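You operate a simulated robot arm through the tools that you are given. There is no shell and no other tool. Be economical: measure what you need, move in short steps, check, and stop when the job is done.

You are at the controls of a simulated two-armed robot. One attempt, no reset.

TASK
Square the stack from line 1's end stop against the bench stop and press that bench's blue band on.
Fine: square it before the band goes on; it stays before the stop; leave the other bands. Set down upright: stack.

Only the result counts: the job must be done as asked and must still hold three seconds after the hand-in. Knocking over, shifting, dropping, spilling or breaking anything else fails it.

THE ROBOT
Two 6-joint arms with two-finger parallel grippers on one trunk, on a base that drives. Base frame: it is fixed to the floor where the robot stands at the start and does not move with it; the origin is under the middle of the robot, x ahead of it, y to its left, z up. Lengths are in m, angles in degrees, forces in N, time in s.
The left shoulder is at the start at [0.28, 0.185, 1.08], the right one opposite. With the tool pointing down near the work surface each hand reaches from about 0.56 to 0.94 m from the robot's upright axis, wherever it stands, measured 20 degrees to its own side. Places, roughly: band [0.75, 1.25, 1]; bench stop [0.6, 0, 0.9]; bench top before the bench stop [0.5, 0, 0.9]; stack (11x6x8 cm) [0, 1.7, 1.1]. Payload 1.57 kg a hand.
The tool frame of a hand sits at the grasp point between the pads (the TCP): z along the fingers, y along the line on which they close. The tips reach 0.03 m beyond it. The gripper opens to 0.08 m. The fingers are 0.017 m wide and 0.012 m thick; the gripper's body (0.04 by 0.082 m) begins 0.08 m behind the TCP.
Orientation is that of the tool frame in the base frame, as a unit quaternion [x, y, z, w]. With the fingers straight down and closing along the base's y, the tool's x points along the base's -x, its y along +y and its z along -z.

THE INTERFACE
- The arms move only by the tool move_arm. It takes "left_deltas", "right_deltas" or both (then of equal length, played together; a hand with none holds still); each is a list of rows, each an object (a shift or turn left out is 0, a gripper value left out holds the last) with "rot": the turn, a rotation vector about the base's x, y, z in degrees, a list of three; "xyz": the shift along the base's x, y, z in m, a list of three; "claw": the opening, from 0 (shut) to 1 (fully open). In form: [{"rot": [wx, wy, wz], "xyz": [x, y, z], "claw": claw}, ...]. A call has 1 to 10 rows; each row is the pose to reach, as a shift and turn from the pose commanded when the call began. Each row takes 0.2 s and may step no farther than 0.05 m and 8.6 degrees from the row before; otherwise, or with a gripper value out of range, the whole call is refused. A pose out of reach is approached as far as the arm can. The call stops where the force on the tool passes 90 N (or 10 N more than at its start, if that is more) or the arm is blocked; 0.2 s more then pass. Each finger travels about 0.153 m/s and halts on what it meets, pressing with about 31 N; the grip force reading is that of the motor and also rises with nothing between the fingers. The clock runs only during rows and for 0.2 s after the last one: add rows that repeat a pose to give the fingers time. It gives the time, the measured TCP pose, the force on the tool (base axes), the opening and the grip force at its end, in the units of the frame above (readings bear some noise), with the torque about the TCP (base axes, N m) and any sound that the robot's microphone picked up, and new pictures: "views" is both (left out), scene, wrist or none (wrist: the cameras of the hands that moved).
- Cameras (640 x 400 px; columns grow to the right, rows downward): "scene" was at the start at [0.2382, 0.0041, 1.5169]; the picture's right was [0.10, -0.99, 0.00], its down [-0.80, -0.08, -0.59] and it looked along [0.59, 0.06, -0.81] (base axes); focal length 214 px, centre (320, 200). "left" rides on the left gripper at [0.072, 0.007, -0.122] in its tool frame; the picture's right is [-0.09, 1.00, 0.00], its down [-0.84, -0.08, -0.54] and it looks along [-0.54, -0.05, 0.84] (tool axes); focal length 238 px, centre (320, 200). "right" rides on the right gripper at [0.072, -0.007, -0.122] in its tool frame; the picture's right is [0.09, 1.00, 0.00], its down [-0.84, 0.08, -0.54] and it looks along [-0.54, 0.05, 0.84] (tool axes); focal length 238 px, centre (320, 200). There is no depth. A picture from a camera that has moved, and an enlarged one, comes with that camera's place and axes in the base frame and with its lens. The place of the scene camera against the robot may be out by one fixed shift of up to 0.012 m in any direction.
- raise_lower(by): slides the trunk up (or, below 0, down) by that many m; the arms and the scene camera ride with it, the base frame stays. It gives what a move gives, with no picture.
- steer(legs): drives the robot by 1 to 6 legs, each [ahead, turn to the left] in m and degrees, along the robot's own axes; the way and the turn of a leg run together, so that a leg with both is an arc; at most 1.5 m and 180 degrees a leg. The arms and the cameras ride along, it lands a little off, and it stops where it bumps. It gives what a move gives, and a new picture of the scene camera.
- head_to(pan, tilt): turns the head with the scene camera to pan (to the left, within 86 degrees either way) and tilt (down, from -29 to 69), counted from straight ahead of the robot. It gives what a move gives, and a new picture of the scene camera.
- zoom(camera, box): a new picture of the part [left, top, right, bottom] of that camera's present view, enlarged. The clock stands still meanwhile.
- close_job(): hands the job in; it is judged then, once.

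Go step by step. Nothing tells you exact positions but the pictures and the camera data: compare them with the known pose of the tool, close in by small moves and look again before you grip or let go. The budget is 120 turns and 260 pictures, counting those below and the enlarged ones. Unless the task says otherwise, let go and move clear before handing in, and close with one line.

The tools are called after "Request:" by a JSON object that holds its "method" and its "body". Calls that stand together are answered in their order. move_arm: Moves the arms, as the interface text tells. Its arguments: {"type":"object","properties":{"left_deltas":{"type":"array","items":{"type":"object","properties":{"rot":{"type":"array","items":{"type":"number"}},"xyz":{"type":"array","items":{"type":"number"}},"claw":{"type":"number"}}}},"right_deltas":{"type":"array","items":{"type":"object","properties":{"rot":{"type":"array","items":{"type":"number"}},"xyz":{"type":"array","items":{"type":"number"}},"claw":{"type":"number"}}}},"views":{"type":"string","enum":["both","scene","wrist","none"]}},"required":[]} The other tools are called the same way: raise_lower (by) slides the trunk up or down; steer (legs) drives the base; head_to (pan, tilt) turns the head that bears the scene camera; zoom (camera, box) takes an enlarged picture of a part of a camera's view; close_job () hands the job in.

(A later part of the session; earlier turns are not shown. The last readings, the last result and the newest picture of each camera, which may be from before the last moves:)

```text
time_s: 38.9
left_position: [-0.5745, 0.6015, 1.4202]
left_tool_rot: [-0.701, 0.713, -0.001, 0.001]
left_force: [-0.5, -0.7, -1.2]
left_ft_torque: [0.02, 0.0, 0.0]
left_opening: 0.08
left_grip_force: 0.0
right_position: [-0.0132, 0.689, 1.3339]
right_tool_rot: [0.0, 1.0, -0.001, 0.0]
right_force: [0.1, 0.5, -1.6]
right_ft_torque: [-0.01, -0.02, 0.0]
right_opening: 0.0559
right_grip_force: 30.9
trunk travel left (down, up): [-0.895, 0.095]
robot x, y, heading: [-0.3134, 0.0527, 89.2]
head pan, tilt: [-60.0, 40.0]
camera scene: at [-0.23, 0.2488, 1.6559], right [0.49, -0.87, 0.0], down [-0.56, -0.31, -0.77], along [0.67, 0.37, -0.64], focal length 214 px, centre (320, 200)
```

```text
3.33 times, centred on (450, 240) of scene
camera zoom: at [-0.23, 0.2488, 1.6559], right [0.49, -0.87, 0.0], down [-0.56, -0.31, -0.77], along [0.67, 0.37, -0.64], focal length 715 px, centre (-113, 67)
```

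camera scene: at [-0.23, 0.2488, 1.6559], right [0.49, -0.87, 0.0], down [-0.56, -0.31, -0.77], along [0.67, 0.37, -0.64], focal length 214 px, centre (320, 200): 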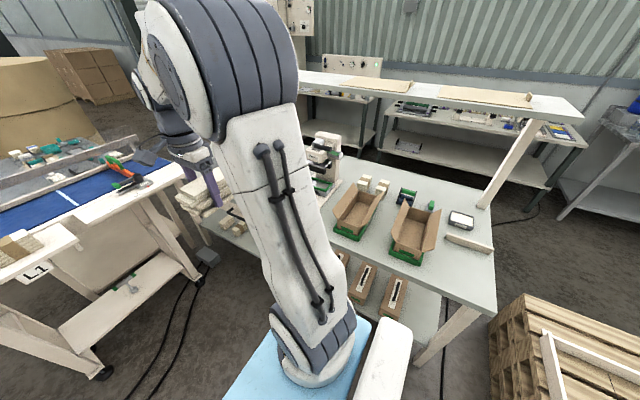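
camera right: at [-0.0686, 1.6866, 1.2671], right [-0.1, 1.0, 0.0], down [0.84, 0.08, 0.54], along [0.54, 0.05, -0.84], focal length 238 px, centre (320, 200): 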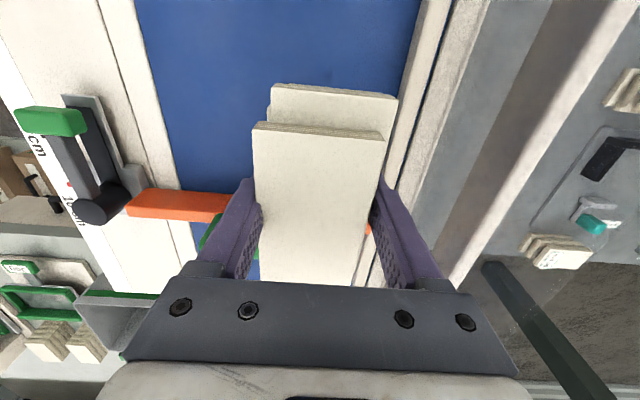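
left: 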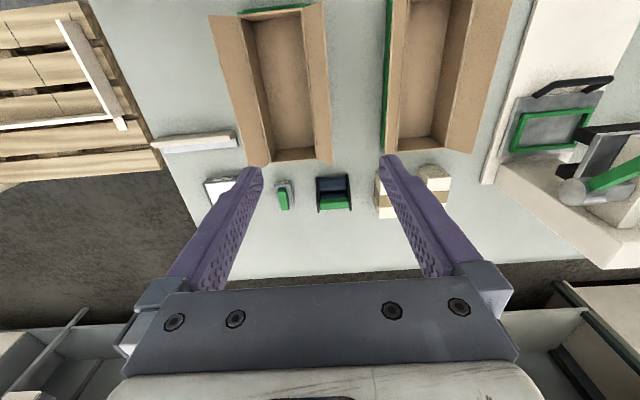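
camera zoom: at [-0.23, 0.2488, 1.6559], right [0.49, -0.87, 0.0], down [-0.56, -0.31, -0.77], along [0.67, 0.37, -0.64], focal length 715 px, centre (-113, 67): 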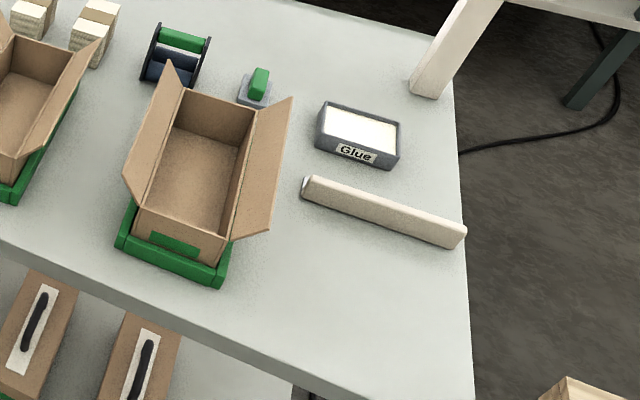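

The stop is a low bar with its face near x≈0.605 and y from -0.12 to 0.06, and the area before it is free. I'll drive so the right hand lands there.

Request:
{"method": "steer", "body": {"legs": [[0.15, 0], [0, -89.2], [0.17, 0]]}}

Request:
{"method": "head_to", "body": {"pan": -10, "tilt": 55}}

Request:
{"method": "zoom", "body": {"camera": "right", "box": [0, 0, 640, 400]}}

```text
time_s: 45.1
left_position: [0.3988, 0.4878, 1.42]
left_tool_rot: [-0.011, 1.0, 0.0, 0.0]
left_force: [-0.6, 0.1, -0.7]
left_ft_torque: [-0.05, -0.01, 0.01]
left_opening: 0.0801
left_grip_force: 0.1
right_position: [0.5089, -0.0691, 1.3345]
right_tool_rot: [0.695, 0.719, 0.0, 0.0]
right_force: [-0.6, -0.6, -1.1]
right_ft_torque: [-0.01, 0.02, -0.01]
right_opening: 0.0558
right_grip_force: 31.3
trunk travel left (down, up): [-0.895, 0.095]
robot x, y, heading: [-0.1409, 0.2031, 1.4]
head pan, tilt: [-60.0, 40.0]
camera scene: at [0.0688, 0.1319, 1.6558], right [-0.85, -0.52, 0.0], down [-0.34, 0.55, -0.77], along [0.4, -0.65, -0.64], focal length 214 px, centre (320, 200)
```

scene: 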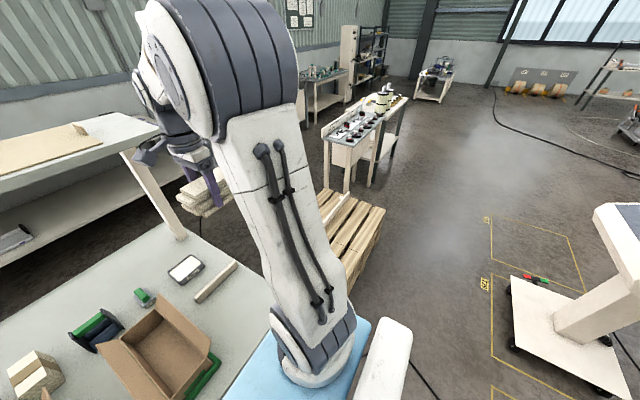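

```text
time_s: 46.3
left_position: [0.3977, 0.487, 1.4196]
left_tool_rot: [-0.011, 1.0, 0.0, 0.0]
left_force: [0.6, -0.3, 0.1]
left_ft_torque: [-0.02, -0.01, -0.01]
left_opening: 0.0803
left_grip_force: 0.1
right_position: [0.5079, -0.0699, 1.3334]
right_tool_rot: [0.694, 0.72, -0.001, 0.001]
right_force: [-0.1, 0.0, -1.7]
right_ft_torque: [0.02, 0.02, -0.03]
right_opening: 0.0553
right_grip_force: 31.0
trunk travel left (down, up): [-0.895, 0.095]
robot x, y, heading: [-0.1417, 0.2016, 1.6]
head pan, tilt: [-10.0, 55.0]
camera scene: at [0.0959, 0.1936, 1.6352], right [-0.15, -0.99, 0.0], down [-0.81, 0.12, -0.57], along [0.57, -0.09, -0.82], focal length 214 px, centre (320, 200)
```

scene: 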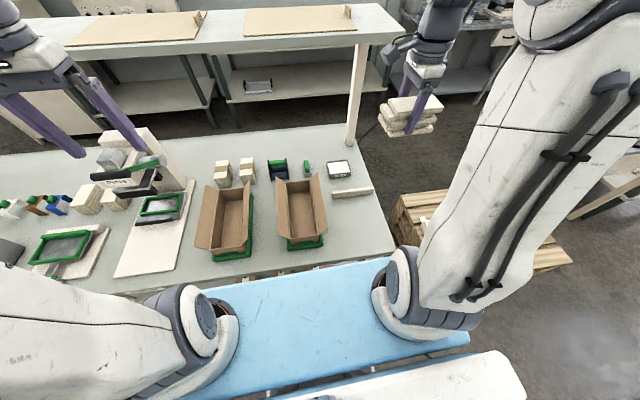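

```text
1.00 times, centred on (320, 200) of right (not enlarged: the box is as wide or as high as the picture)
camera zoom: at [0.4996, 0.0022, 1.4553], right [0.99, 0.13, 0.0], down [0.11, -0.83, 0.54], along [0.07, -0.54, -0.84], focal length 238 px, centre (320, 200)
```

zoom: 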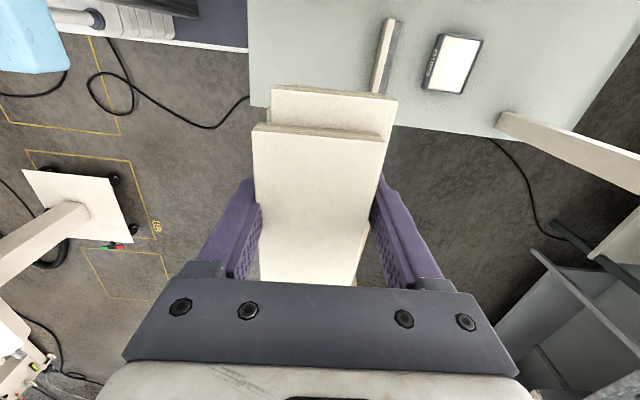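

I'll rotate the hand back so the stack's long axis runs along x (end face to the stop), centring it at y≈-0.03.

Request:
{"method": "move_arm", "body": {"right_deltas": [{"rot": [0, 0, 8.5], "xyz": [-0.01, 0.005, 0.0]}, {"rot": [0, 0, 17], "xyz": [-0.02, 0.01, 0.0]}, {"rot": [0, 0, 25.5], "xyz": [-0.03, 0.02, 0.0]}, {"rot": [0, 0, 34], "xyz": [-0.03, 0.03, 0.0]}, {"rot": [0, 0, 42.5], "xyz": [-0.03, 0.04, 0.0]}, {"rot": [0, 0, 51], "xyz": [-0.03, 0.04, 0.0]}, {"rot": [0, 0, 59.5], "xyz": [-0.03, 0.04, 0.0]}, {"rot": [0, 0, 68], "xyz": [-0.03, 0.04, 0.0]}, {"rot": [0, 0, 76.5], "xyz": [-0.03, 0.04, 0.0]}, {"rot": [0, 0, 85], "xyz": [-0.03, 0.04, 0.0]}], "views": "none"}}

Request:
{"method": "move_arm", "body": {"right_deltas": [{"rot": [0, 0, 3], "xyz": [0, 0, 0.0]}, {"rot": [0, 0, 3], "xyz": [0, 0, 0.0]}], "views": "none"}}

Request:
{"method": "raise_lower", "body": {"by": -0.15}}

Request:
{"method": "zoom", "body": {"camera": "scene", "box": [240, 100, 440, 225]}}

Request:
{"method": "zoom", "body": {"camera": "right", "box": [0, 0, 640, 400]}}

```text
time_s: 48.5
left_position: [0.3979, 0.487, 1.4199]
left_tool_rot: [-0.011, 1.0, 0.001, 0.0]
left_force: [-0.2, 0.7, 0.4]
left_ft_torque: [-0.01, -0.03, 0.0]
left_opening: 0.0802
left_grip_force: 0.1
right_position: [0.4793, -0.0305, 1.3339]
right_tool_rot: [0.025, 1.0, 0.0, 0.0]
right_force: [0.4, 0.2, -2.2]
right_ft_torque: [0.0, 0.03, 0.01]
right_opening: 0.0555
right_grip_force: 31.4
trunk travel left (down, up): [-0.895, 0.095]
robot x, y, heading: [-0.141, 0.2035, 1.4]
head pan, tilt: [-10.0, 55.0]
```

```text
time_s: 49.1
left_position: [0.3989, 0.4877, 1.4193]
left_tool_rot: [-0.01, 1.0, 0.0, -0.001]
left_force: [0.4, -0.4, -0.3]
left_ft_torque: [-0.04, -0.02, 0.04]
left_opening: 0.0799
left_grip_force: 0.1
right_position: [0.4797, -0.0297, 1.3341]
right_tool_rot: [-0.001, 1.0, -0.001, 0.0]
right_force: [0.0, -0.5, -2.1]
right_ft_torque: [0.03, 0.0, -0.03]
right_opening: 0.0556
right_grip_force: 30.9
trunk travel left (down, up): [-0.895, 0.095]
robot x, y, heading: [-0.1415, 0.2005, 1.4]
head pan, tilt: [-10.0, 55.0]
```

```text
time_s: 50.8
left_position: [0.3994, 0.4876, 1.2708]
left_tool_rot: [-0.011, 1.0, 0.0, -0.001]
left_force: [0.5, 0.0, 0.2]
left_ft_torque: [-0.01, 0.0, 0.02]
left_opening: 0.08
left_grip_force: 0.0
right_position: [0.4786, -0.0298, 1.1839]
right_tool_rot: [-0.001, 1.0, -0.001, 0.0]
right_force: [0.5, -0.1, -1.5]
right_ft_torque: [0.02, 0.0, 0.03]
right_opening: 0.0555
right_grip_force: 31.1
trunk travel left (down, up): [-0.745, 0.245]
robot x, y, heading: [-0.1405, 0.2035, 1.4]
head pan, tilt: [-10.0, 55.0]
```

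```text
3.20 times, centred on (340, 162) of scene
camera zoom: at [0.0957, 0.1936, 1.4853], right [-0.15, -0.99, 0.0], down [-0.81, 0.12, -0.57], along [0.57, -0.09, -0.82], focal length 686 px, centre (256, 320)
```

zoom: 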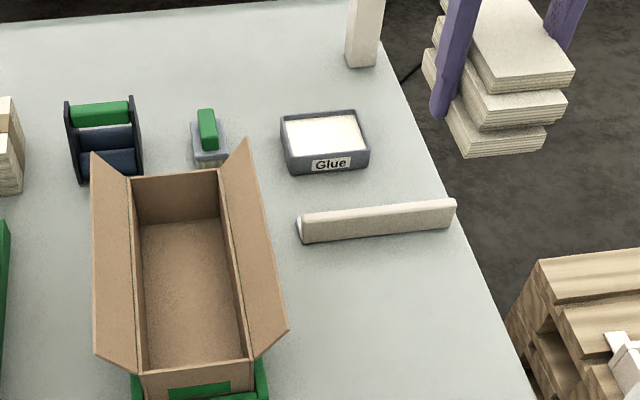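

```text
1.00 times, centred on (320, 200) of right (not enlarged: the box is as wide or as high as the picture)
camera zoom: at [0.4072, -0.0363, 1.3061], right [-0.09, 1.0, 0.0], down [0.84, 0.08, 0.54], along [0.54, 0.05, -0.84], focal length 238 px, centre (320, 200)
```

zoom: 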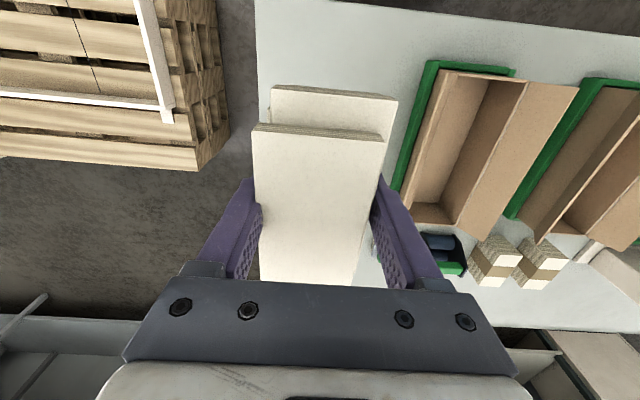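

The bar stands about 4–5 cm high at x≈0.60. I'll lower the stack in front of it, staying a few centimetres off the bench to look.

Request:
{"method": "move_arm", "body": {"right_deltas": [{"xyz": [0.005, 0, -0.04]}, {"xyz": [0.01, 0, -0.08]}, {"xyz": [0.015, 0, -0.12]}, {"xyz": [0.02, 0, -0.16]}, {"xyz": [0.02, 0, -0.19]}, {"xyz": [0.02, 0, -0.21]}], "views": "both"}}

Request:
{"method": "zoom", "body": {"camera": "scene", "box": [300, 140, 420, 215]}}

```text
time_s: 52.2
left_position: [0.399, 0.4866, 1.2696]
left_tool_rot: [-0.01, 1.0, 0.001, 0.001]
left_force: [1.0, -0.3, -1.1]
left_ft_torque: [-0.01, -0.02, 0.01]
left_opening: 0.08
left_grip_force: 0.1
right_position: [0.4989, -0.0322, 0.9739]
right_tool_rot: [0.0, 1.0, 0.0, 0.0]
right_force: [0.0, 0.2, -1.9]
right_ft_torque: [-0.01, 0.03, 0.04]
right_opening: 0.0557
right_grip_force: 31.1
trunk travel left (down, up): [-0.745, 0.245]
robot x, y, heading: [-0.1411, 0.2026, 1.4]
head pan, tilt: [-10.0, 55.0]
camera scene: at [0.0958, 0.1936, 1.4852], right [-0.15, -0.99, 0.0], down [-0.81, 0.12, -0.57], along [0.57, -0.09, -0.82], focal length 214 px, centre (320, 200)
camera right: at [0.4269, -0.0374, 1.0952], right [-0.09, 1.0, 0.0], down [0.84, 0.08, 0.54], along [0.54, 0.05, -0.84], focal length 238 px, centre (320, 200)
```

scene: 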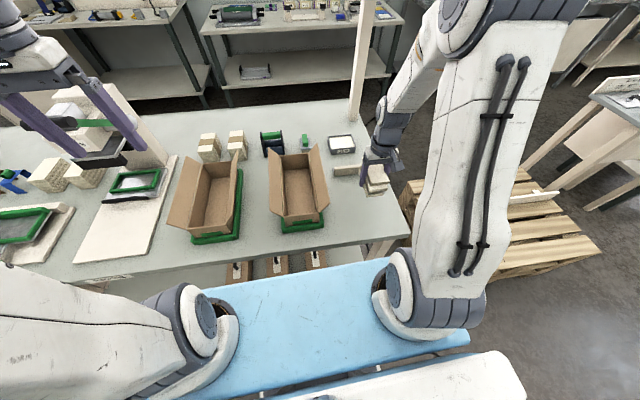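
right: 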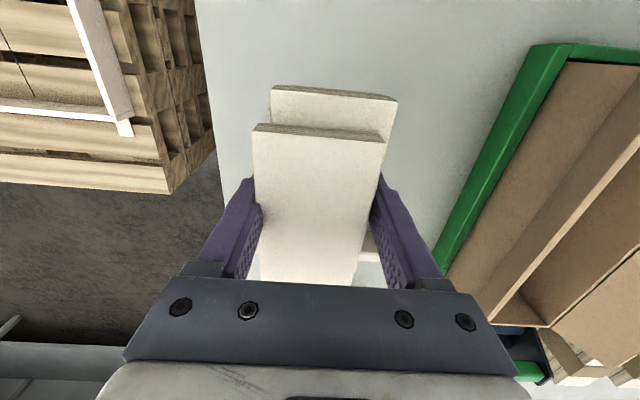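

```text
5.33 times, centred on (360, 178) of scene
camera zoom: at [0.0958, 0.1936, 1.4852], right [-0.15, -0.99, 0.0], down [-0.81, 0.12, -0.57], along [0.57, -0.09, -0.82], focal length 1144 px, centre (107, 320)
```

zoom: 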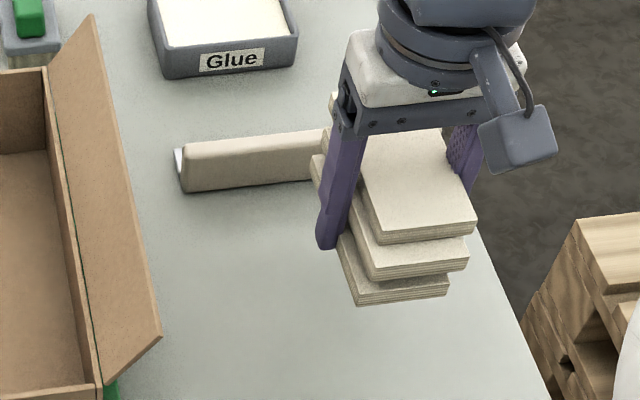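

Aligned well. I'll lower to just above bench contact, then creep down.

Request:
{"method": "move_arm", "body": {"right_deltas": [{"xyz": [0, 0, -0.015]}, {"xyz": [0, 0, -0.03]}, {"xyz": [0, 0, -0.036]}], "views": "none"}}

Request:
{"method": "zoom", "body": {"camera": "scene", "box": [310, 140, 410, 210]}}

Request:
{"method": "move_arm", "body": {"right_deltas": [{"xyz": [0, 0, -0.002]}, {"xyz": [0, 0, -0.002]}], "views": "none"}}

```text
time_s: 53.0
left_position: [0.3981, 0.4878, 1.2703]
left_tool_rot: [-0.011, 1.0, 0.0, 0.0]
left_force: [-0.4, 0.7, 0.0]
left_ft_torque: [0.0, -0.01, 0.03]
left_opening: 0.0799
left_grip_force: 0.0
right_position: [0.4995, -0.0303, 0.938]
right_tool_rot: [-0.002, 1.0, 0.0, -0.001]
right_force: [0.1, 0.2, -1.5]
right_ft_torque: [-0.02, 0.03, 0.02]
right_opening: 0.0557
right_grip_force: 31.1
trunk travel left (down, up): [-0.745, 0.245]
robot x, y, heading: [-0.1399, 0.204, 1.3]
head pan, tilt: [-10.0, 55.0]
```

```text
5.71 times, centred on (360, 175) of scene
camera zoom: at [0.0959, 0.1936, 1.4852], right [-0.15, -0.99, 0.0], down [-0.81, 0.12, -0.57], along [0.57, -0.09, -0.82], focal length 1226 px, centre (91, 343)
```

zoom: 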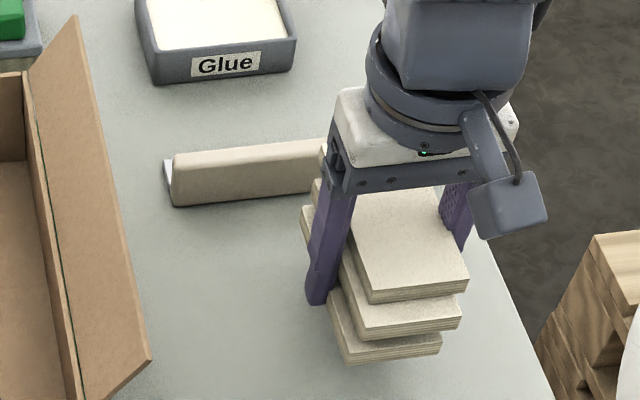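

```text
time_s: 53.6
left_position: [0.3983, 0.4873, 1.2695]
left_tool_rot: [-0.01, 1.0, 0.001, 0.0]
left_force: [0.5, 0.0, -0.1]
left_ft_torque: [0.03, -0.01, 0.03]
left_opening: 0.0799
left_grip_force: 0.1
right_position: [0.4986, -0.0308, 0.9378]
right_tool_rot: [-0.001, 1.0, -0.001, 0.001]
right_force: [-0.5, -0.4, -2.2]
right_ft_torque: [0.01, 0.02, 0.03]
right_opening: 0.0554
right_grip_force: 31.1
trunk travel left (down, up): [-0.745, 0.245]
robot x, y, heading: [-0.1428, 0.2044, 1.3]
head pan, tilt: [-10.0, 55.0]
```

Not touching yet, so I'll creep lower.

Request:
{"method": "move_arm", "body": {"right_deltas": [{"xyz": [0, 0, -0.002]}, {"xyz": [0, 0, -0.004]}], "views": "none"}}

Request:
{"method": "move_arm", "body": {"right_deltas": [{"xyz": [0, 0, -0.002]}], "views": "none"}}

Request:
{"method": "move_arm", "body": {"right_deltas": [{"xyz": [0, 0, -0.002]}], "views": "none"}}

```text
time_s: 54.2
left_position: [0.3973, 0.4878, 1.2709]
left_tool_rot: [-0.01, 1.0, 0.0, 0.0]
left_force: [0.1, 0.6, -0.7]
left_ft_torque: [0.02, -0.04, -0.01]
left_opening: 0.0799
left_grip_force: 0.1
right_position: [0.4998, -0.03, 0.9332]
right_tool_rot: [-0.001, 1.0, 0.0, 0.0]
right_force: [0.1, 0.5, -0.6]
right_ft_torque: [0.02, 0.0, 0.01]
right_opening: 0.0558
right_grip_force: 31.6
trunk travel left (down, up): [-0.745, 0.245]
robot x, y, heading: [-0.1391, 0.201, 1.2]
head pan, tilt: [-10.0, 55.0]
```

```text
time_s: 54.6
left_position: [0.399, 0.4875, 1.2707]
left_tool_rot: [-0.01, 1.0, 0.0, 0.001]
left_force: [-0.2, 0.2, -0.4]
left_ft_torque: [0.01, 0.03, -0.02]
left_opening: 0.0799
left_grip_force: 0.2
right_position: [0.498, -0.0292, 0.9313]
right_tool_rot: [0.0, 1.0, 0.0, 0.0]
right_force: [0.7, 0.2, -1.8]
right_ft_torque: [-0.01, -0.01, 0.03]
right_opening: 0.0556
right_grip_force: 31.4
trunk travel left (down, up): [-0.745, 0.245]
robot x, y, heading: [-0.1391, 0.2035, 1.4]
head pan, tilt: [-10.0, 55.0]
```

```text
time_s: 55.0
left_position: [0.3995, 0.4892, 1.2699]
left_tool_rot: [-0.01, 1.0, 0.0, 0.0]
left_force: [-0.4, 0.0, -0.3]
left_ft_torque: [0.0, 0.01, -0.01]
left_opening: 0.0803
left_grip_force: 0.0
right_position: [0.4992, -0.0291, 0.9265]
right_tool_rot: [-0.001, 1.0, 0.0, 0.0]
right_force: [0.9, -1.1, -1.4]
right_ft_torque: [0.02, 0.02, 0.0]
right_opening: 0.0556
right_grip_force: 31.8
trunk travel left (down, up): [-0.745, 0.245]
robot x, y, heading: [-0.1415, 0.2066, 1.2]
head pan, tilt: [-10.0, 55.0]
```

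Request:
{"method": "zoom", "body": {"camera": "scene", "box": [350, 155, 410, 205]}}

Request:
{"method": "move_arm", "body": {"right_deltas": [{"xyz": [0, 0, -0.002]}], "views": "none"}}

Request:
{"method": "move_arm", "body": {"right_deltas": [{"xyz": [0, 0, -0.002]}], "views": "none"}}

```text
8.00 times, centred on (380, 180) of scene
camera zoom: at [0.0958, 0.1936, 1.4852], right [-0.15, -0.99, 0.0], down [-0.81, 0.12, -0.57], along [0.57, -0.09, -0.82], focal length 1716 px, centre (-160, 360)
```

zoom: 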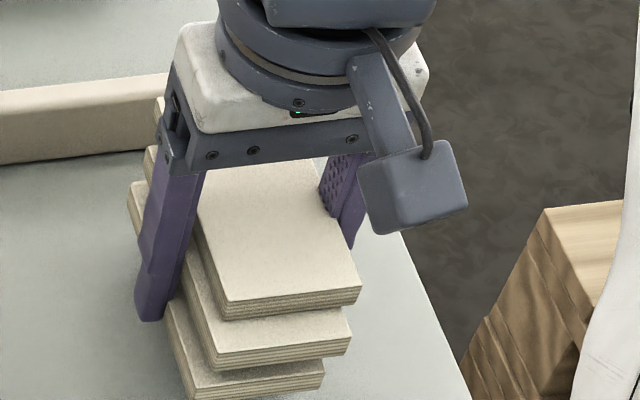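

```text
time_s: 55.4
left_position: [0.3976, 0.4872, 1.2696]
left_tool_rot: [-0.01, 1.0, 0.0, 0.0]
left_force: [-1.0, 0.3, -0.4]
left_ft_torque: [-0.03, 0.02, 0.01]
left_opening: 0.0798
left_grip_force: 0.0
right_position: [0.4998, -0.0304, 0.9277]
right_tool_rot: [-0.001, 1.0, 0.0, 0.0]
right_force: [0.8, -0.2, -2.0]
right_ft_torque: [0.0, -0.02, -0.01]
right_opening: 0.0555
right_grip_force: 30.0
trunk travel left (down, up): [-0.745, 0.245]
robot x, y, heading: [-0.1416, 0.2049, 1.4]
head pan, tilt: [-10.0, 55.0]
```

```text
time_s: 55.8
left_position: [0.3985, 0.4882, 1.2708]
left_tool_rot: [-0.01, 1.0, 0.001, 0.0]
left_force: [-0.7, 0.1, -0.3]
left_ft_torque: [0.0, -0.01, 0.0]
left_opening: 0.0801
left_grip_force: 0.0
right_position: [0.5, -0.0301, 0.9254]
right_tool_rot: [-0.001, 1.0, 0.0, 0.0]
right_force: [-0.7, 0.1, -1.8]
right_ft_torque: [-0.02, 0.0, 0.0]
right_opening: 0.0558
right_grip_force: 30.8
trunk travel left (down, up): [-0.745, 0.245]
robot x, y, heading: [-0.1431, 0.2095, 1.4]
head pan, tilt: [-10.0, 55.0]
```

Request:
{"method": "move_arm", "body": {"right_deltas": [{"xyz": [0, 0, -0.003]}], "views": "none"}}

Request:
{"method": "zoom", "body": {"camera": "scene", "box": [340, 170, 410, 220]}}

Request:
{"method": "move_arm", "body": {"right_deltas": [{"xyz": [0, 0, -0.003]}], "views": "none"}}

Request:
{"method": "move_arm", "body": {"right_deltas": [{"xyz": [0, 0, -0.003]}], "views": "wrist"}}

```text
time_s: 56.2
left_position: [0.3986, 0.4876, 1.2694]
left_tool_rot: [-0.01, 1.0, 0.0, 0.001]
left_force: [0.5, -0.8, 0.1]
left_ft_torque: [-0.01, 0.02, 0.02]
left_opening: 0.0798
left_grip_force: 0.1
right_position: [0.4993, -0.0301, 0.922]
right_tool_rot: [0.0, 1.0, 0.0, 0.0]
right_force: [-0.1, 0.0, -0.9]
right_ft_torque: [0.01, -0.02, 0.0]
right_opening: 0.0557
right_grip_force: 30.7
trunk travel left (down, up): [-0.745, 0.245]
robot x, y, heading: [-0.1418, 0.2033, 1.3]
head pan, tilt: [-10.0, 55.0]
```

```text
8.00 times, centred on (375, 195) of scene
camera zoom: at [0.0958, 0.1936, 1.4852], right [-0.15, -0.99, 0.0], down [-0.81, 0.12, -0.57], along [0.57, -0.09, -0.82], focal length 1716 px, centre (-120, 240)
```

zoom: 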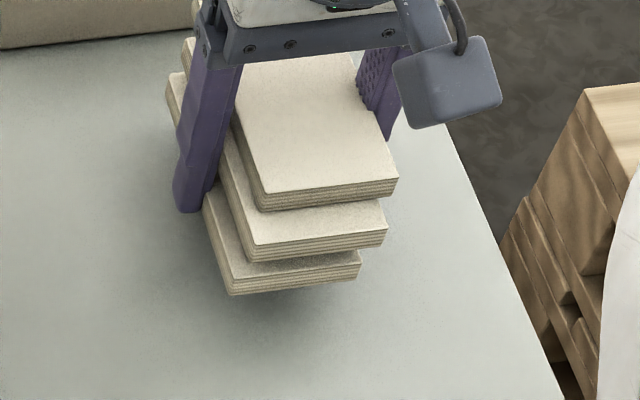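

```text
time_s: 56.6
left_position: [0.3977, 0.4876, 1.2697]
left_tool_rot: [-0.01, 1.0, 0.0, 0.0]
left_force: [0.8, -0.9, 0.4]
left_ft_torque: [0.0, 0.0, 0.01]
left_opening: 0.08
left_grip_force: 0.1
right_position: [0.4988, -0.0298, 0.9184]
right_tool_rot: [-0.001, 1.0, 0.0, 0.0]
right_force: [-0.4, 0.0, -1.4]
right_ft_torque: [-0.02, -0.02, 0.02]
right_opening: 0.0558
right_grip_force: 30.9
trunk travel left (down, up): [-0.745, 0.245]
robot x, y, heading: [-0.1415, 0.205, 1.5]
head pan, tilt: [-10.0, 55.0]
```

```text
time_s: 57.0
left_position: [0.3988, 0.488, 1.2695]
left_tool_rot: [-0.01, 1.0, 0.001, 0.0]
left_force: [-0.8, 0.2, 0.4]
left_ft_torque: [0.01, -0.02, 0.01]
left_opening: 0.0801
left_grip_force: 0.1
right_position: [0.4978, -0.0301, 0.9155]
right_tool_rot: [0.0, 1.0, 0.0, 0.0]
right_force: [0.4, -0.4, -1.0]
right_ft_torque: [0.02, -0.01, -0.01]
right_opening: 0.0553
right_grip_force: 30.8
trunk travel left (down, up): [-0.745, 0.245]
robot x, y, heading: [-0.1404, 0.2019, 1.5]
head pan, tilt: [-10.0, 55.0]
camera right: at [0.427, -0.0364, 1.0375], right [-0.09, 1.0, 0.0], down [0.84, 0.08, 0.54], along [0.54, 0.05, -0.84], focal length 238 px, centre (320, 200)
```

right: 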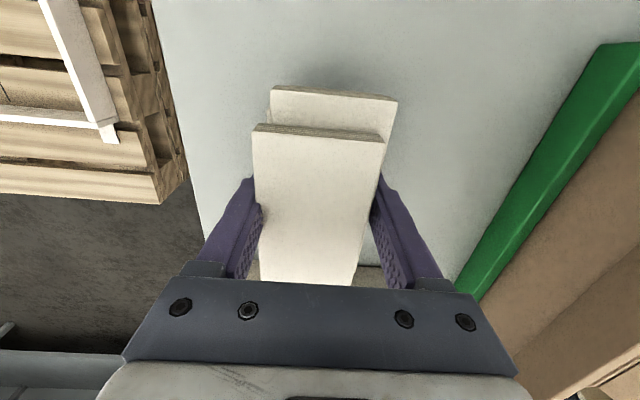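

The shadow still shows a gap of about 1 cm, so I'll keep going down.

Request:
{"method": "move_arm", "body": {"right_deltas": [{"xyz": [0, 0, -0.004]}], "views": "none"}}

Request:
{"method": "zoom", "body": {"camera": "scene", "box": [340, 170, 410, 220]}}

Request:
{"method": "move_arm", "body": {"right_deltas": [{"xyz": [0, 0, -0.003]}], "views": "none"}}

Request:
{"method": "move_arm", "body": {"right_deltas": [{"xyz": [0, 0, -0.003]}], "views": "none"}}

Request:
{"method": "zoom", "body": {"camera": "scene", "box": [340, 170, 410, 220]}}

```text
time_s: 57.4
left_position: [0.3981, 0.4881, 1.2705]
left_tool_rot: [-0.011, 1.0, 0.0, 0.0]
left_force: [-0.8, -0.6, -0.8]
left_ft_torque: [0.0, -0.01, -0.02]
left_opening: 0.0799
left_grip_force: 0.1
right_position: [0.4983, -0.0288, 0.9113]
right_tool_rot: [0.0, 1.0, 0.0, 0.0]
right_force: [-0.1, 0.2, -1.2]
right_ft_torque: [-0.01, 0.04, 0.0]
right_opening: 0.0556
right_grip_force: 31.0
trunk travel left (down, up): [-0.745, 0.245]
robot x, y, heading: [-0.1423, 0.2046, 1.4]
head pan, tilt: [-10.0, 55.0]
```

```text
8.00 times, centred on (375, 195) of scene
camera zoom: at [0.0958, 0.1936, 1.4852], right [-0.15, -0.99, 0.0], down [-0.81, 0.12, -0.57], along [0.57, -0.09, -0.82], focal length 1716 px, centre (-120, 240)
```

zoom: 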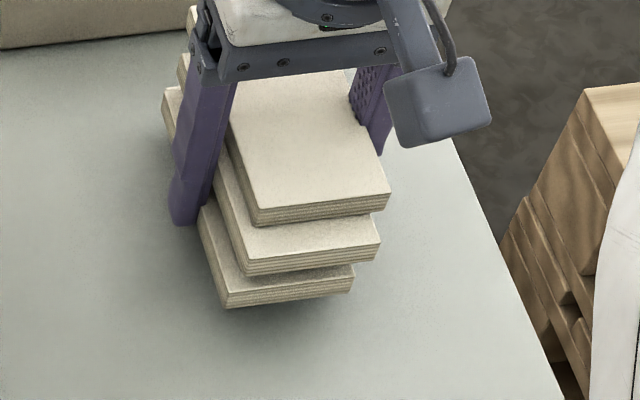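

```text
time_s: 57.8
left_position: [0.3976, 0.4871, 1.2695]
left_tool_rot: [-0.01, 1.0, 0.0, 0.001]
left_force: [0.1, 0.5, -0.4]
left_ft_torque: [0.0, -0.02, -0.01]
left_opening: 0.0797
left_grip_force: 0.1
right_position: [0.4994, -0.029, 0.9081]
right_tool_rot: [-0.001, 1.0, 0.0, 0.0]
right_force: [0.1, 0.2, -2.1]
right_ft_torque: [0.0, 0.01, 0.0]
right_opening: 0.0556
right_grip_force: 31.3
trunk travel left (down, up): [-0.745, 0.245]
robot x, y, heading: [-0.1397, 0.2071, 1.5]
head pan, tilt: [-10.0, 55.0]
```

```text
time_s: 58.2
left_position: [0.3981, 0.488, 1.2691]
left_tool_rot: [-0.01, 1.0, 0.0, 0.001]
left_force: [0.3, 0.6, -0.6]
left_ft_torque: [0.0, -0.01, 0.01]
left_opening: 0.0798
left_grip_force: 0.1
right_position: [0.4989, -0.0308, 0.9049]
right_tool_rot: [-0.001, 1.0, 0.0, 0.0]
right_force: [0.0, -0.1, -1.6]
right_ft_torque: [0.03, 0.01, 0.02]
right_opening: 0.0557
right_grip_force: 31.1
trunk travel left (down, up): [-0.745, 0.245]
robot x, y, heading: [-0.1404, 0.2068, 1.4]
head pan, tilt: [-10.0, 55.0]
```

```text
8.00 times, centred on (375, 195) of scene
camera zoom: at [0.0958, 0.1936, 1.4852], right [-0.15, -0.99, 0.0], down [-0.81, 0.12, -0.57], along [0.57, -0.09, -0.82], focal length 1716 px, centre (-120, 240)
```

zoom: 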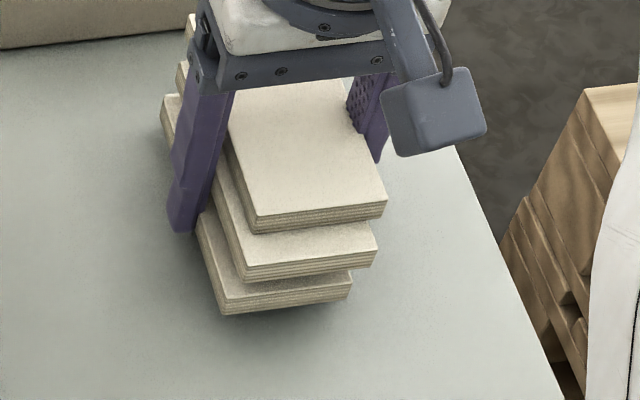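

Request:
{"method": "move_arm", "body": {"right_deltas": [{"xyz": [0, 0, -0.003]}], "views": "none"}}

Request:
{"method": "move_arm", "body": {"right_deltas": [{"xyz": [0, 0, -0.003]}], "views": "none"}}

Request:
{"method": "zoom", "body": {"camera": "scene", "box": [340, 170, 410, 220]}}

Request:
{"method": "move_arm", "body": {"right_deltas": [{"xyz": [0, 0, -0.002]}], "views": "none"}}

```text
time_s: 58.6
left_position: [0.3982, 0.4885, 1.2696]
left_tool_rot: [-0.01, 1.0, 0.001, 0.0]
left_force: [-0.1, -0.7, 0.1]
left_ft_torque: [-0.02, -0.03, 0.03]
left_opening: 0.0799
left_grip_force: 0.1
right_position: [0.5003, -0.0291, 0.9016]
right_tool_rot: [-0.001, 1.0, 0.0, 0.0]
right_force: [0.3, 0.2, -0.6]
right_ft_torque: [0.01, 0.0, 0.01]
right_opening: 0.0555
right_grip_force: 30.8
trunk travel left (down, up): [-0.745, 0.245]
robot x, y, heading: [-0.1397, 0.204, 1.6]
head pan, tilt: [-10.0, 55.0]
```

```text
time_s: 59.0
left_position: [0.3992, 0.4881, 1.27]
left_tool_rot: [-0.01, 1.0, 0.0, -0.001]
left_force: [-0.1, 0.2, -0.3]
left_ft_torque: [0.0, 0.01, 0.01]
left_opening: 0.0798
left_grip_force: 0.1
right_position: [0.4989, -0.0291, 0.901]
right_tool_rot: [-0.001, 1.0, 0.0, 0.001]
right_force: [-0.3, 0.3, 0.7]
right_ft_torque: [0.03, -0.07, 0.04]
right_opening: 0.0554
right_grip_force: 31.6
trunk travel left (down, up): [-0.745, 0.245]
robot x, y, heading: [-0.1414, 0.2024, 1.2]
head pan, tilt: [-10.0, 55.0]
```

```text
8.00 times, centred on (375, 195) of scene
camera zoom: at [0.0958, 0.1937, 1.4852], right [-0.15, -0.99, 0.0], down [-0.81, 0.12, -0.57], along [0.57, -0.09, -0.82], focal length 1716 px, centre (-120, 240)
```

zoom: 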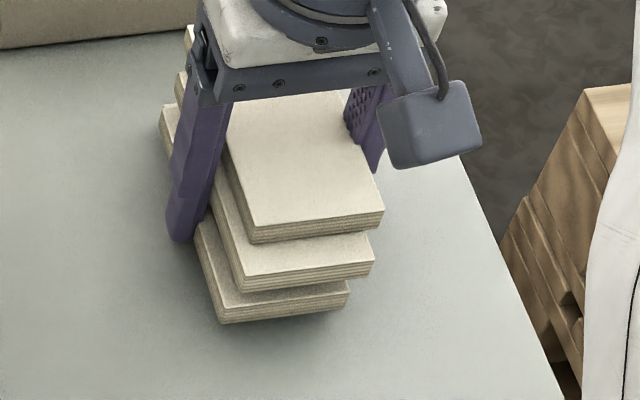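

```text
time_s: 59.4
left_position: [0.3964, 0.4878, 1.2714]
left_tool_rot: [-0.011, 1.0, 0.0, 0.0]
left_force: [0.2, -0.3, 0.4]
left_ft_torque: [0.01, -0.01, -0.05]
left_opening: 0.08
left_grip_force: 0.0
right_position: [0.4983, -0.0307, 0.899]
right_tool_rot: [-0.001, 1.0, -0.001, 0.001]
right_force: [-4.9, -2.3, 24.2]
right_ft_torque: [0.06, 0.6, 0.09]
right_opening: 0.0556
right_grip_force: 30.7
trunk travel left (down, up): [-0.745, 0.245]
robot x, y, heading: [-0.1399, 0.2026, 1.5]
head pan, tilt: [-10.0, 55.0]
```

Contact with the bench at TCP z≈0.899. I'll relieve the pressure a little and slide the gripped stack towards the stop.

Request:
{"method": "move_arm", "body": {"right_deltas": [{"xyz": [0, 0, 0.002]}, {"xyz": [0.005, 0, 0.002]}, {"xyz": [0.01, 0, 0.002]}, {"xyz": [0.015, 0, 0.002]}, {"xyz": [0.02, 0, 0.002]}], "views": "both"}}

Request:
{"method": "zoom", "body": {"camera": "scene", "box": [320, 150, 410, 215]}}

```text
time_s: 60.6
left_position: [0.3975, 0.4868, 1.2702]
left_tool_rot: [-0.011, 1.0, 0.0, 0.0]
left_force: [1.0, 0.1, -0.8]
left_ft_torque: [0.0, 0.03, -0.03]
left_opening: 0.0799
left_grip_force: 0.0
right_position: [0.5191, -0.0296, 0.9004]
right_tool_rot: [0.0, 1.0, 0.0, 0.0]
right_force: [-5.3, -0.4, 9.5]
right_ft_torque: [-0.04, -0.48, -0.01]
right_opening: 0.0552
right_grip_force: 31.0
trunk travel left (down, up): [-0.745, 0.245]
robot x, y, heading: [-0.1407, 0.2033, 1.6]
head pan, tilt: [-10.0, 55.0]
camera scene: at [0.0951, 0.1938, 1.4854], right [-0.15, -0.99, 0.0], down [-0.81, 0.12, -0.57], along [0.57, -0.09, -0.82], focal length 214 px, centre (320, 200)
camera right: at [0.4465, -0.0359, 1.021], right [-0.09, 1.0, 0.0], down [0.84, 0.08, 0.54], along [0.54, 0.05, -0.84], focal length 238 px, centre (320, 200)
```

scene: 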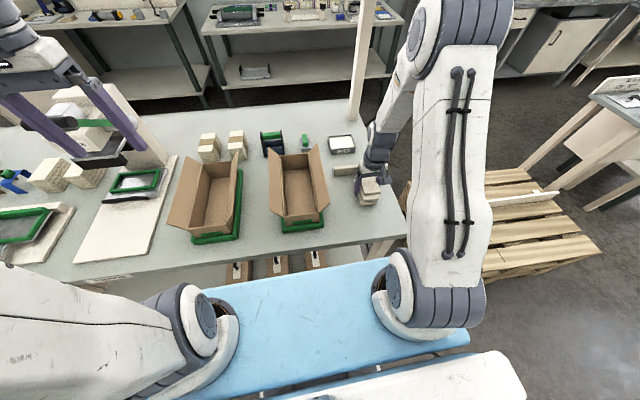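
right: 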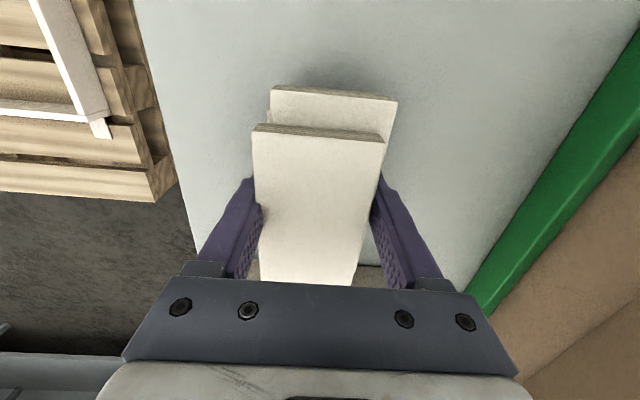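

```text
6.15 times, centred on (365, 182) of scene
camera zoom: at [0.0951, 0.1938, 1.4854], right [-0.15, -0.99, 0.0], down [-0.81, 0.12, -0.57], along [0.57, -0.09, -0.82], focal length 1320 px, centre (43, 308)
```

zoom: 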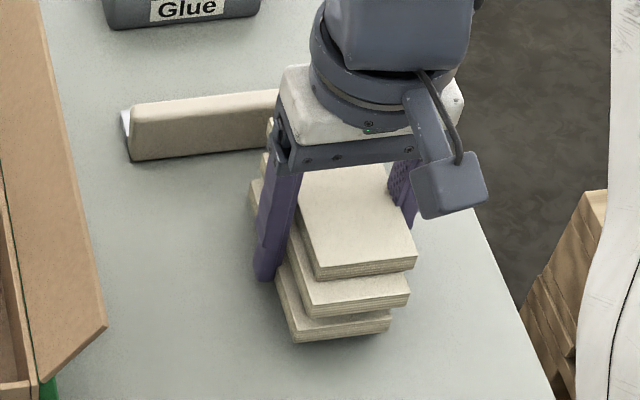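

The stack is resting on the bench. I'll keep sliding it forward until it meets the stop.

Request:
{"method": "move_arm", "body": {"right_deltas": [{"xyz": [0.003, 0, 0.001]}, {"xyz": [0.006, 0, 0.001]}], "views": "none"}}

Request:
{"method": "move_arm", "body": {"right_deltas": [{"xyz": [0.003, 0, 0]}], "views": "none"}}

Request:
{"method": "move_arm", "body": {"right_deltas": [{"xyz": [0.003, 0, 0]}], "views": "wrist"}}

Request:
{"method": "zoom", "body": {"camera": "scene", "box": [320, 150, 410, 215]}}

```text
time_s: 61.2
left_position: [0.3986, 0.4889, 1.2705]
left_tool_rot: [-0.011, 1.0, -0.001, 0.0]
left_force: [-0.2, 0.0, 0.7]
left_ft_torque: [-0.01, 0.01, -0.01]
left_opening: 0.08
left_grip_force: 0.0
right_position: [0.525, -0.0295, 0.9004]
right_tool_rot: [0.0, 1.0, -0.001, 0.0]
right_force: [-0.5, 0.7, 1.8]
right_ft_torque: [0.01, -0.15, 0.06]
right_opening: 0.0554
right_grip_force: 31.2
trunk travel left (down, up): [-0.745, 0.245]
robot x, y, heading: [-0.1378, 0.2045, 1.3]
head pan, tilt: [-10.0, 55.0]
```

```text
time_s: 61.6
left_position: [0.3988, 0.4883, 1.2704]
left_tool_rot: [-0.01, 1.0, 0.0, 0.0]
left_force: [-0.3, 0.2, 0.3]
left_ft_torque: [0.0, 0.03, 0.0]
left_opening: 0.0801
left_grip_force: 0.1
right_position: [0.5277, -0.0302, 0.8987]
right_tool_rot: [0.0, 1.0, 0.0, 0.0]
right_force: [1.0, -0.6, -1.9]
right_ft_torque: [0.01, 0.05, 0.01]
right_opening: 0.0557
right_grip_force: 30.5
trunk travel left (down, up): [-0.745, 0.245]
robot x, y, heading: [-0.1388, 0.2029, 1.6]
head pan, tilt: [-10.0, 55.0]
```

```text
time_s: 62.0
left_position: [0.3979, 0.4877, 1.2708]
left_tool_rot: [-0.011, 1.0, -0.001, 0.0]
left_force: [0.6, -0.2, -0.1]
left_ft_torque: [0.01, -0.01, -0.02]
left_opening: 0.0801
left_grip_force: 0.2
right_position: [0.5312, -0.03, 0.9009]
right_tool_rot: [0.0, 1.0, 0.0, 0.0]
right_force: [0.2, -0.2, -1.1]
right_ft_torque: [0.0, 0.01, 0.02]
right_opening: 0.0555
right_grip_force: 30.5
trunk travel left (down, up): [-0.745, 0.245]
robot x, y, heading: [-0.1446, 0.2019, 1.5]
head pan, tilt: [-10.0, 55.0]
camera right: at [0.4594, -0.0363, 1.0216], right [-0.09, 1.0, 0.0], down [0.84, 0.08, 0.54], along [0.54, 0.05, -0.84], focal length 238 px, centre (320, 200)
```

right: 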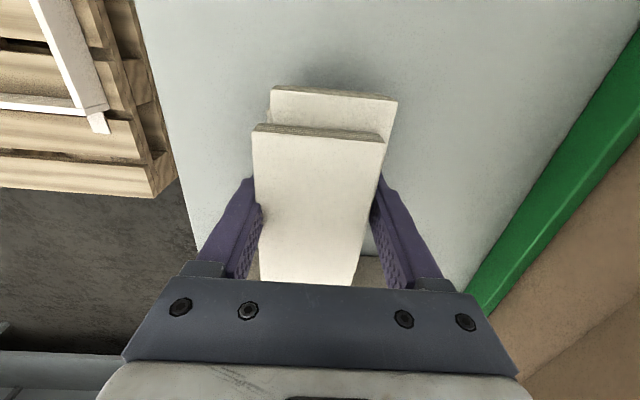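

```text
6.15 times, centred on (365, 182) of scene
camera zoom: at [0.0958, 0.1936, 1.4852], right [-0.15, -0.99, 0.0], down [-0.81, 0.12, -0.57], along [0.57, -0.09, -0.82], focal length 1320 px, centre (43, 308)
```

zoom: 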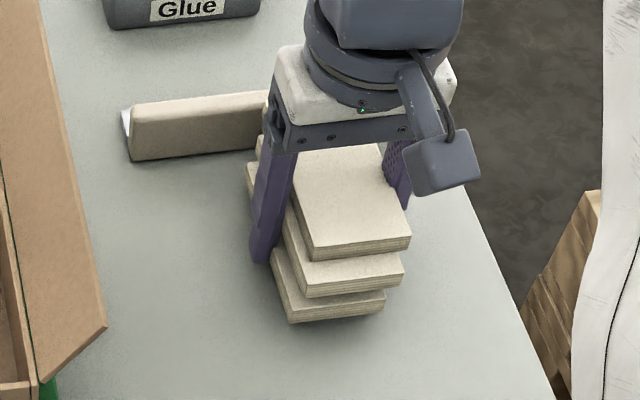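

Request:
{"method": "move_arm", "body": {"right_deltas": [{"xyz": [0.003, 0, 0]}, {"xyz": [0.005, 0, 0]}], "views": "none"}}

Request:
{"method": "move_arm", "body": {"right_deltas": [{"xyz": [0.003, 0, 0]}, {"xyz": [0.005, 0, 0]}], "views": "none"}}

Request:
{"method": "move_arm", "body": {"right_deltas": [{"xyz": [0.003, 0, 0]}], "views": "none"}}

Request:
{"method": "zoom", "body": {"camera": "scene", "box": [320, 150, 410, 215]}}

```text
time_s: 62.6
left_position: [0.3969, 0.4879, 1.2691]
left_tool_rot: [-0.01, 1.0, 0.0, 0.001]
left_force: [0.0, 0.0, -0.2]
left_ft_torque: [0.04, 0.02, -0.03]
left_opening: 0.0799
left_grip_force: 0.1
right_position: [0.5358, -0.0299, 0.9014]
right_tool_rot: [-0.001, 1.0, 0.0, 0.0]
right_force: [-0.9, 0.7, -1.6]
right_ft_torque: [-0.03, -0.04, 0.01]
right_opening: 0.056
right_grip_force: 31.2
trunk travel left (down, up): [-0.745, 0.245]
robot x, y, heading: [-0.1372, 0.2049, 1.6]
head pan, tilt: [-10.0, 55.0]
```

```text
time_s: 63.2
left_position: [0.3981, 0.4874, 1.2703]
left_tool_rot: [-0.011, 1.0, 0.0, 0.0]
left_force: [0.3, -0.4, 0.3]
left_ft_torque: [0.01, 0.02, -0.04]
left_opening: 0.0798
left_grip_force: 0.0
right_position: [0.5408, -0.0293, 0.9003]
right_tool_rot: [0.0, 1.0, 0.0, 0.0]
right_force: [-0.3, -0.4, -0.9]
right_ft_torque: [0.0, 0.02, -0.04]
right_opening: 0.0557
right_grip_force: 30.3
trunk travel left (down, up): [-0.745, 0.245]
robot x, y, heading: [-0.1385, 0.2059, 1.3]
head pan, tilt: [-10.0, 55.0]
```

```text
time_s: 63.6
left_position: [0.3984, 0.4872, 1.2703]
left_tool_rot: [-0.011, 1.0, -0.001, 0.0]
left_force: [-0.1, -0.1, 0.7]
left_ft_torque: [-0.02, -0.03, -0.01]
left_opening: 0.0799
left_grip_force: 0.0
right_position: [0.5432, -0.0292, 0.9006]
right_tool_rot: [-0.001, 1.0, 0.001, 0.001]
right_force: [-0.2, 0.8, -1.8]
right_ft_torque: [0.01, 0.0, -0.01]
right_opening: 0.0556
right_grip_force: 30.9
trunk travel left (down, up): [-0.745, 0.245]
robot x, y, heading: [-0.1413, 0.2055, 1.3]
head pan, tilt: [-10.0, 55.0]
```

```text
6.15 times, centred on (365, 182) of scene
camera zoom: at [0.0958, 0.1936, 1.4852], right [-0.15, -0.99, 0.0], down [-0.81, 0.12, -0.57], along [0.57, -0.09, -0.82], focal length 1320 px, centre (43, 308)
```

zoom: 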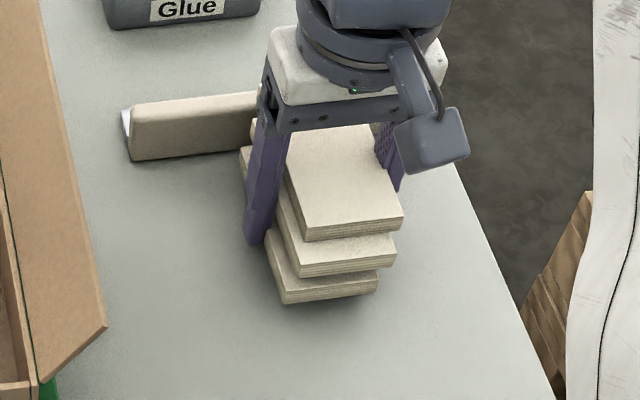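

With the bench at z≈0.866 the bar's face is near x≈0.625, so I'll continue.

Request:
{"method": "move_arm", "body": {"right_deltas": [{"xyz": [0.003, 0, 0]}, {"xyz": [0.005, 0, 0]}], "views": "none"}}

Request:
{"method": "move_arm", "body": {"right_deltas": [{"xyz": [0.003, 0, 0]}], "views": "none"}}

Request:
{"method": "move_arm", "body": {"right_deltas": [{"xyz": [0.003, 0, 0]}], "views": "none"}}

Request:
{"method": "zoom", "body": {"camera": "scene", "box": [320, 150, 410, 215]}}

```text
time_s: 64.2
left_position: [0.3982, 0.488, 1.2702]
left_tool_rot: [-0.01, 1.0, -0.001, 0.0]
left_force: [-0.1, 0.8, -0.2]
left_ft_torque: [0.01, 0.01, -0.04]
left_opening: 0.0799
left_grip_force: 0.0
right_position: [0.5491, -0.0297, 0.9009]
right_tool_rot: [-0.001, 1.0, 0.0, 0.0]
right_force: [-0.2, -0.6, -1.8]
right_ft_torque: [-0.02, 0.06, 0.01]
right_opening: 0.0555
right_grip_force: 31.1
trunk travel left (down, up): [-0.745, 0.245]
robot x, y, heading: [-0.1409, 0.2066, 1.4]
head pan, tilt: [-10.0, 55.0]
```

```text
time_s: 64.6
left_position: [0.398, 0.4873, 1.2701]
left_tool_rot: [-0.011, 1.0, 0.0, 0.0]
left_force: [0.7, -0.8, -1.1]
left_ft_torque: [0.0, -0.03, -0.03]
left_opening: 0.08
left_grip_force: 0.1
right_position: [0.5518, -0.0294, 0.9006]
right_tool_rot: [-0.001, 1.0, -0.001, 0.0]
right_force: [-0.3, 0.1, -0.9]
right_ft_torque: [-0.02, 0.03, 0.01]
right_opening: 0.0558
right_grip_force: 31.4
trunk travel left (down, up): [-0.745, 0.245]
robot x, y, heading: [-0.139, 0.2067, 1.5]
head pan, tilt: [-10.0, 55.0]
```

```text
time_s: 65.0
left_position: [0.3976, 0.4877, 1.2699]
left_tool_rot: [-0.011, 1.0, 0.0, 0.0]
left_force: [1.1, -0.6, 0.3]
left_ft_torque: [0.03, -0.01, 0.01]
left_opening: 0.0801
left_grip_force: 0.1
right_position: [0.5548, -0.0306, 0.9005]
right_tool_rot: [-0.001, 1.0, 0.0, 0.001]
right_force: [-0.2, 0.8, -1.4]
right_ft_torque: [-0.02, 0.02, -0.02]
right_opening: 0.0555
right_grip_force: 30.8
trunk travel left (down, up): [-0.745, 0.245]
robot x, y, heading: [-0.144, 0.2029, 1.6]
head pan, tilt: [-10.0, 55.0]
```

```text
6.15 times, centred on (365, 182) of scene
camera zoom: at [0.0958, 0.1936, 1.4852], right [-0.15, -0.99, 0.0], down [-0.81, 0.12, -0.57], along [0.57, -0.09, -0.82], focal length 1320 px, centre (43, 308)
```

zoom: 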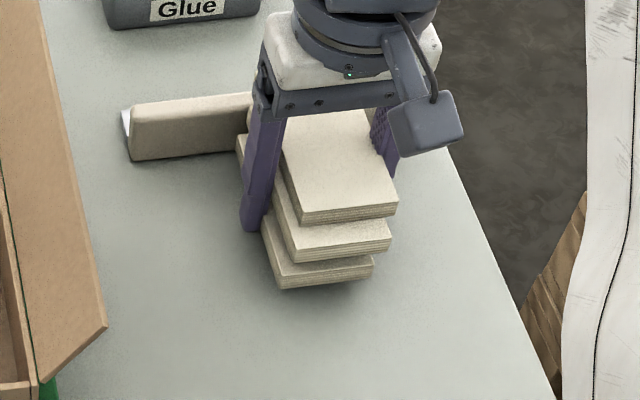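

Request:
{"method": "move_arm", "body": {"right_deltas": [{"xyz": [0.003, 0, 0]}], "views": "none"}}

Request:
{"method": "move_arm", "body": {"right_deltas": [{"xyz": [0.003, 0, 0]}], "views": "none"}}

Request:
{"method": "move_arm", "body": {"right_deltas": [{"xyz": [0.002, 0, 0]}], "views": "none"}}

Request:
{"method": "zoom", "body": {"camera": "scene", "box": [335, 150, 395, 200]}}

```text
time_s: 65.4
left_position: [0.3994, 0.4884, 1.27]
left_tool_rot: [-0.011, 1.0, -0.001, 0.0]
left_force: [-0.2, 0.6, 0.4]
left_ft_torque: [0.01, 0.0, 0.02]
left_opening: 0.08
left_grip_force: 0.0
right_position: [0.5568, -0.0294, 0.9006]
right_tool_rot: [-0.002, 1.0, 0.001, 0.0]
right_force: [-0.5, -0.2, -0.8]
right_ft_torque: [0.0, 0.04, 0.0]
right_opening: 0.0556
right_grip_force: 31.2
trunk travel left (down, up): [-0.745, 0.245]
robot x, y, heading: [-0.1407, 0.2025, 1.9]
head pan, tilt: [-10.0, 55.0]
```

```text
time_s: 65.8
left_position: [0.3984, 0.4873, 1.271]
left_tool_rot: [-0.01, 1.0, 0.0, 0.0]
left_force: [-0.2, 0.5, -0.6]
left_ft_torque: [-0.02, 0.0, -0.02]
left_opening: 0.0798
left_grip_force: 0.1
right_position: [0.5567, -0.0294, 0.8994]
right_tool_rot: [-0.001, 1.0, 0.0, -0.003]
right_force: [-11.7, 0.9, 2.2]
right_ft_torque: [-0.01, -0.21, 0.0]
right_opening: 0.0556
right_grip_force: 31.0
trunk travel left (down, up): [-0.745, 0.245]
robot x, y, heading: [-0.1435, 0.2026, 1.4]
head pan, tilt: [-10.0, 55.0]
```

```text
time_s: 66.2
left_position: [0.3978, 0.489, 1.271]
left_tool_rot: [-0.01, 1.0, 0.0, 0.0]
left_force: [0.0, 0.6, 0.1]
left_ft_torque: [-0.01, 0.0, -0.02]
left_opening: 0.0801
left_grip_force: 0.0
right_position: [0.5586, -0.0304, 0.8999]
right_tool_rot: [0.0, 1.0, 0.001, -0.004]
right_force: [-26.6, 2.8, 5.8]
right_ft_torque: [0.0, -0.44, 0.08]
right_opening: 0.0558
right_grip_force: 30.9
trunk travel left (down, up): [-0.745, 0.245]
robot x, y, heading: [-0.1451, 0.2031, 1.5]
head pan, tilt: [-10.0, 55.0]
```

```text
8.00 times, centred on (365, 175) of scene
camera zoom: at [0.0941, 0.1938, 1.4856], right [-0.15, -0.99, 0.0], down [-0.81, 0.12, -0.57], along [0.57, -0.09, -0.82], focal length 1716 px, centre (-40, 400)
```

zoom: 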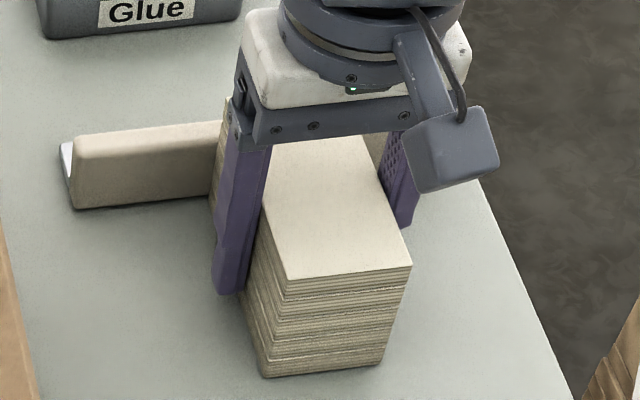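

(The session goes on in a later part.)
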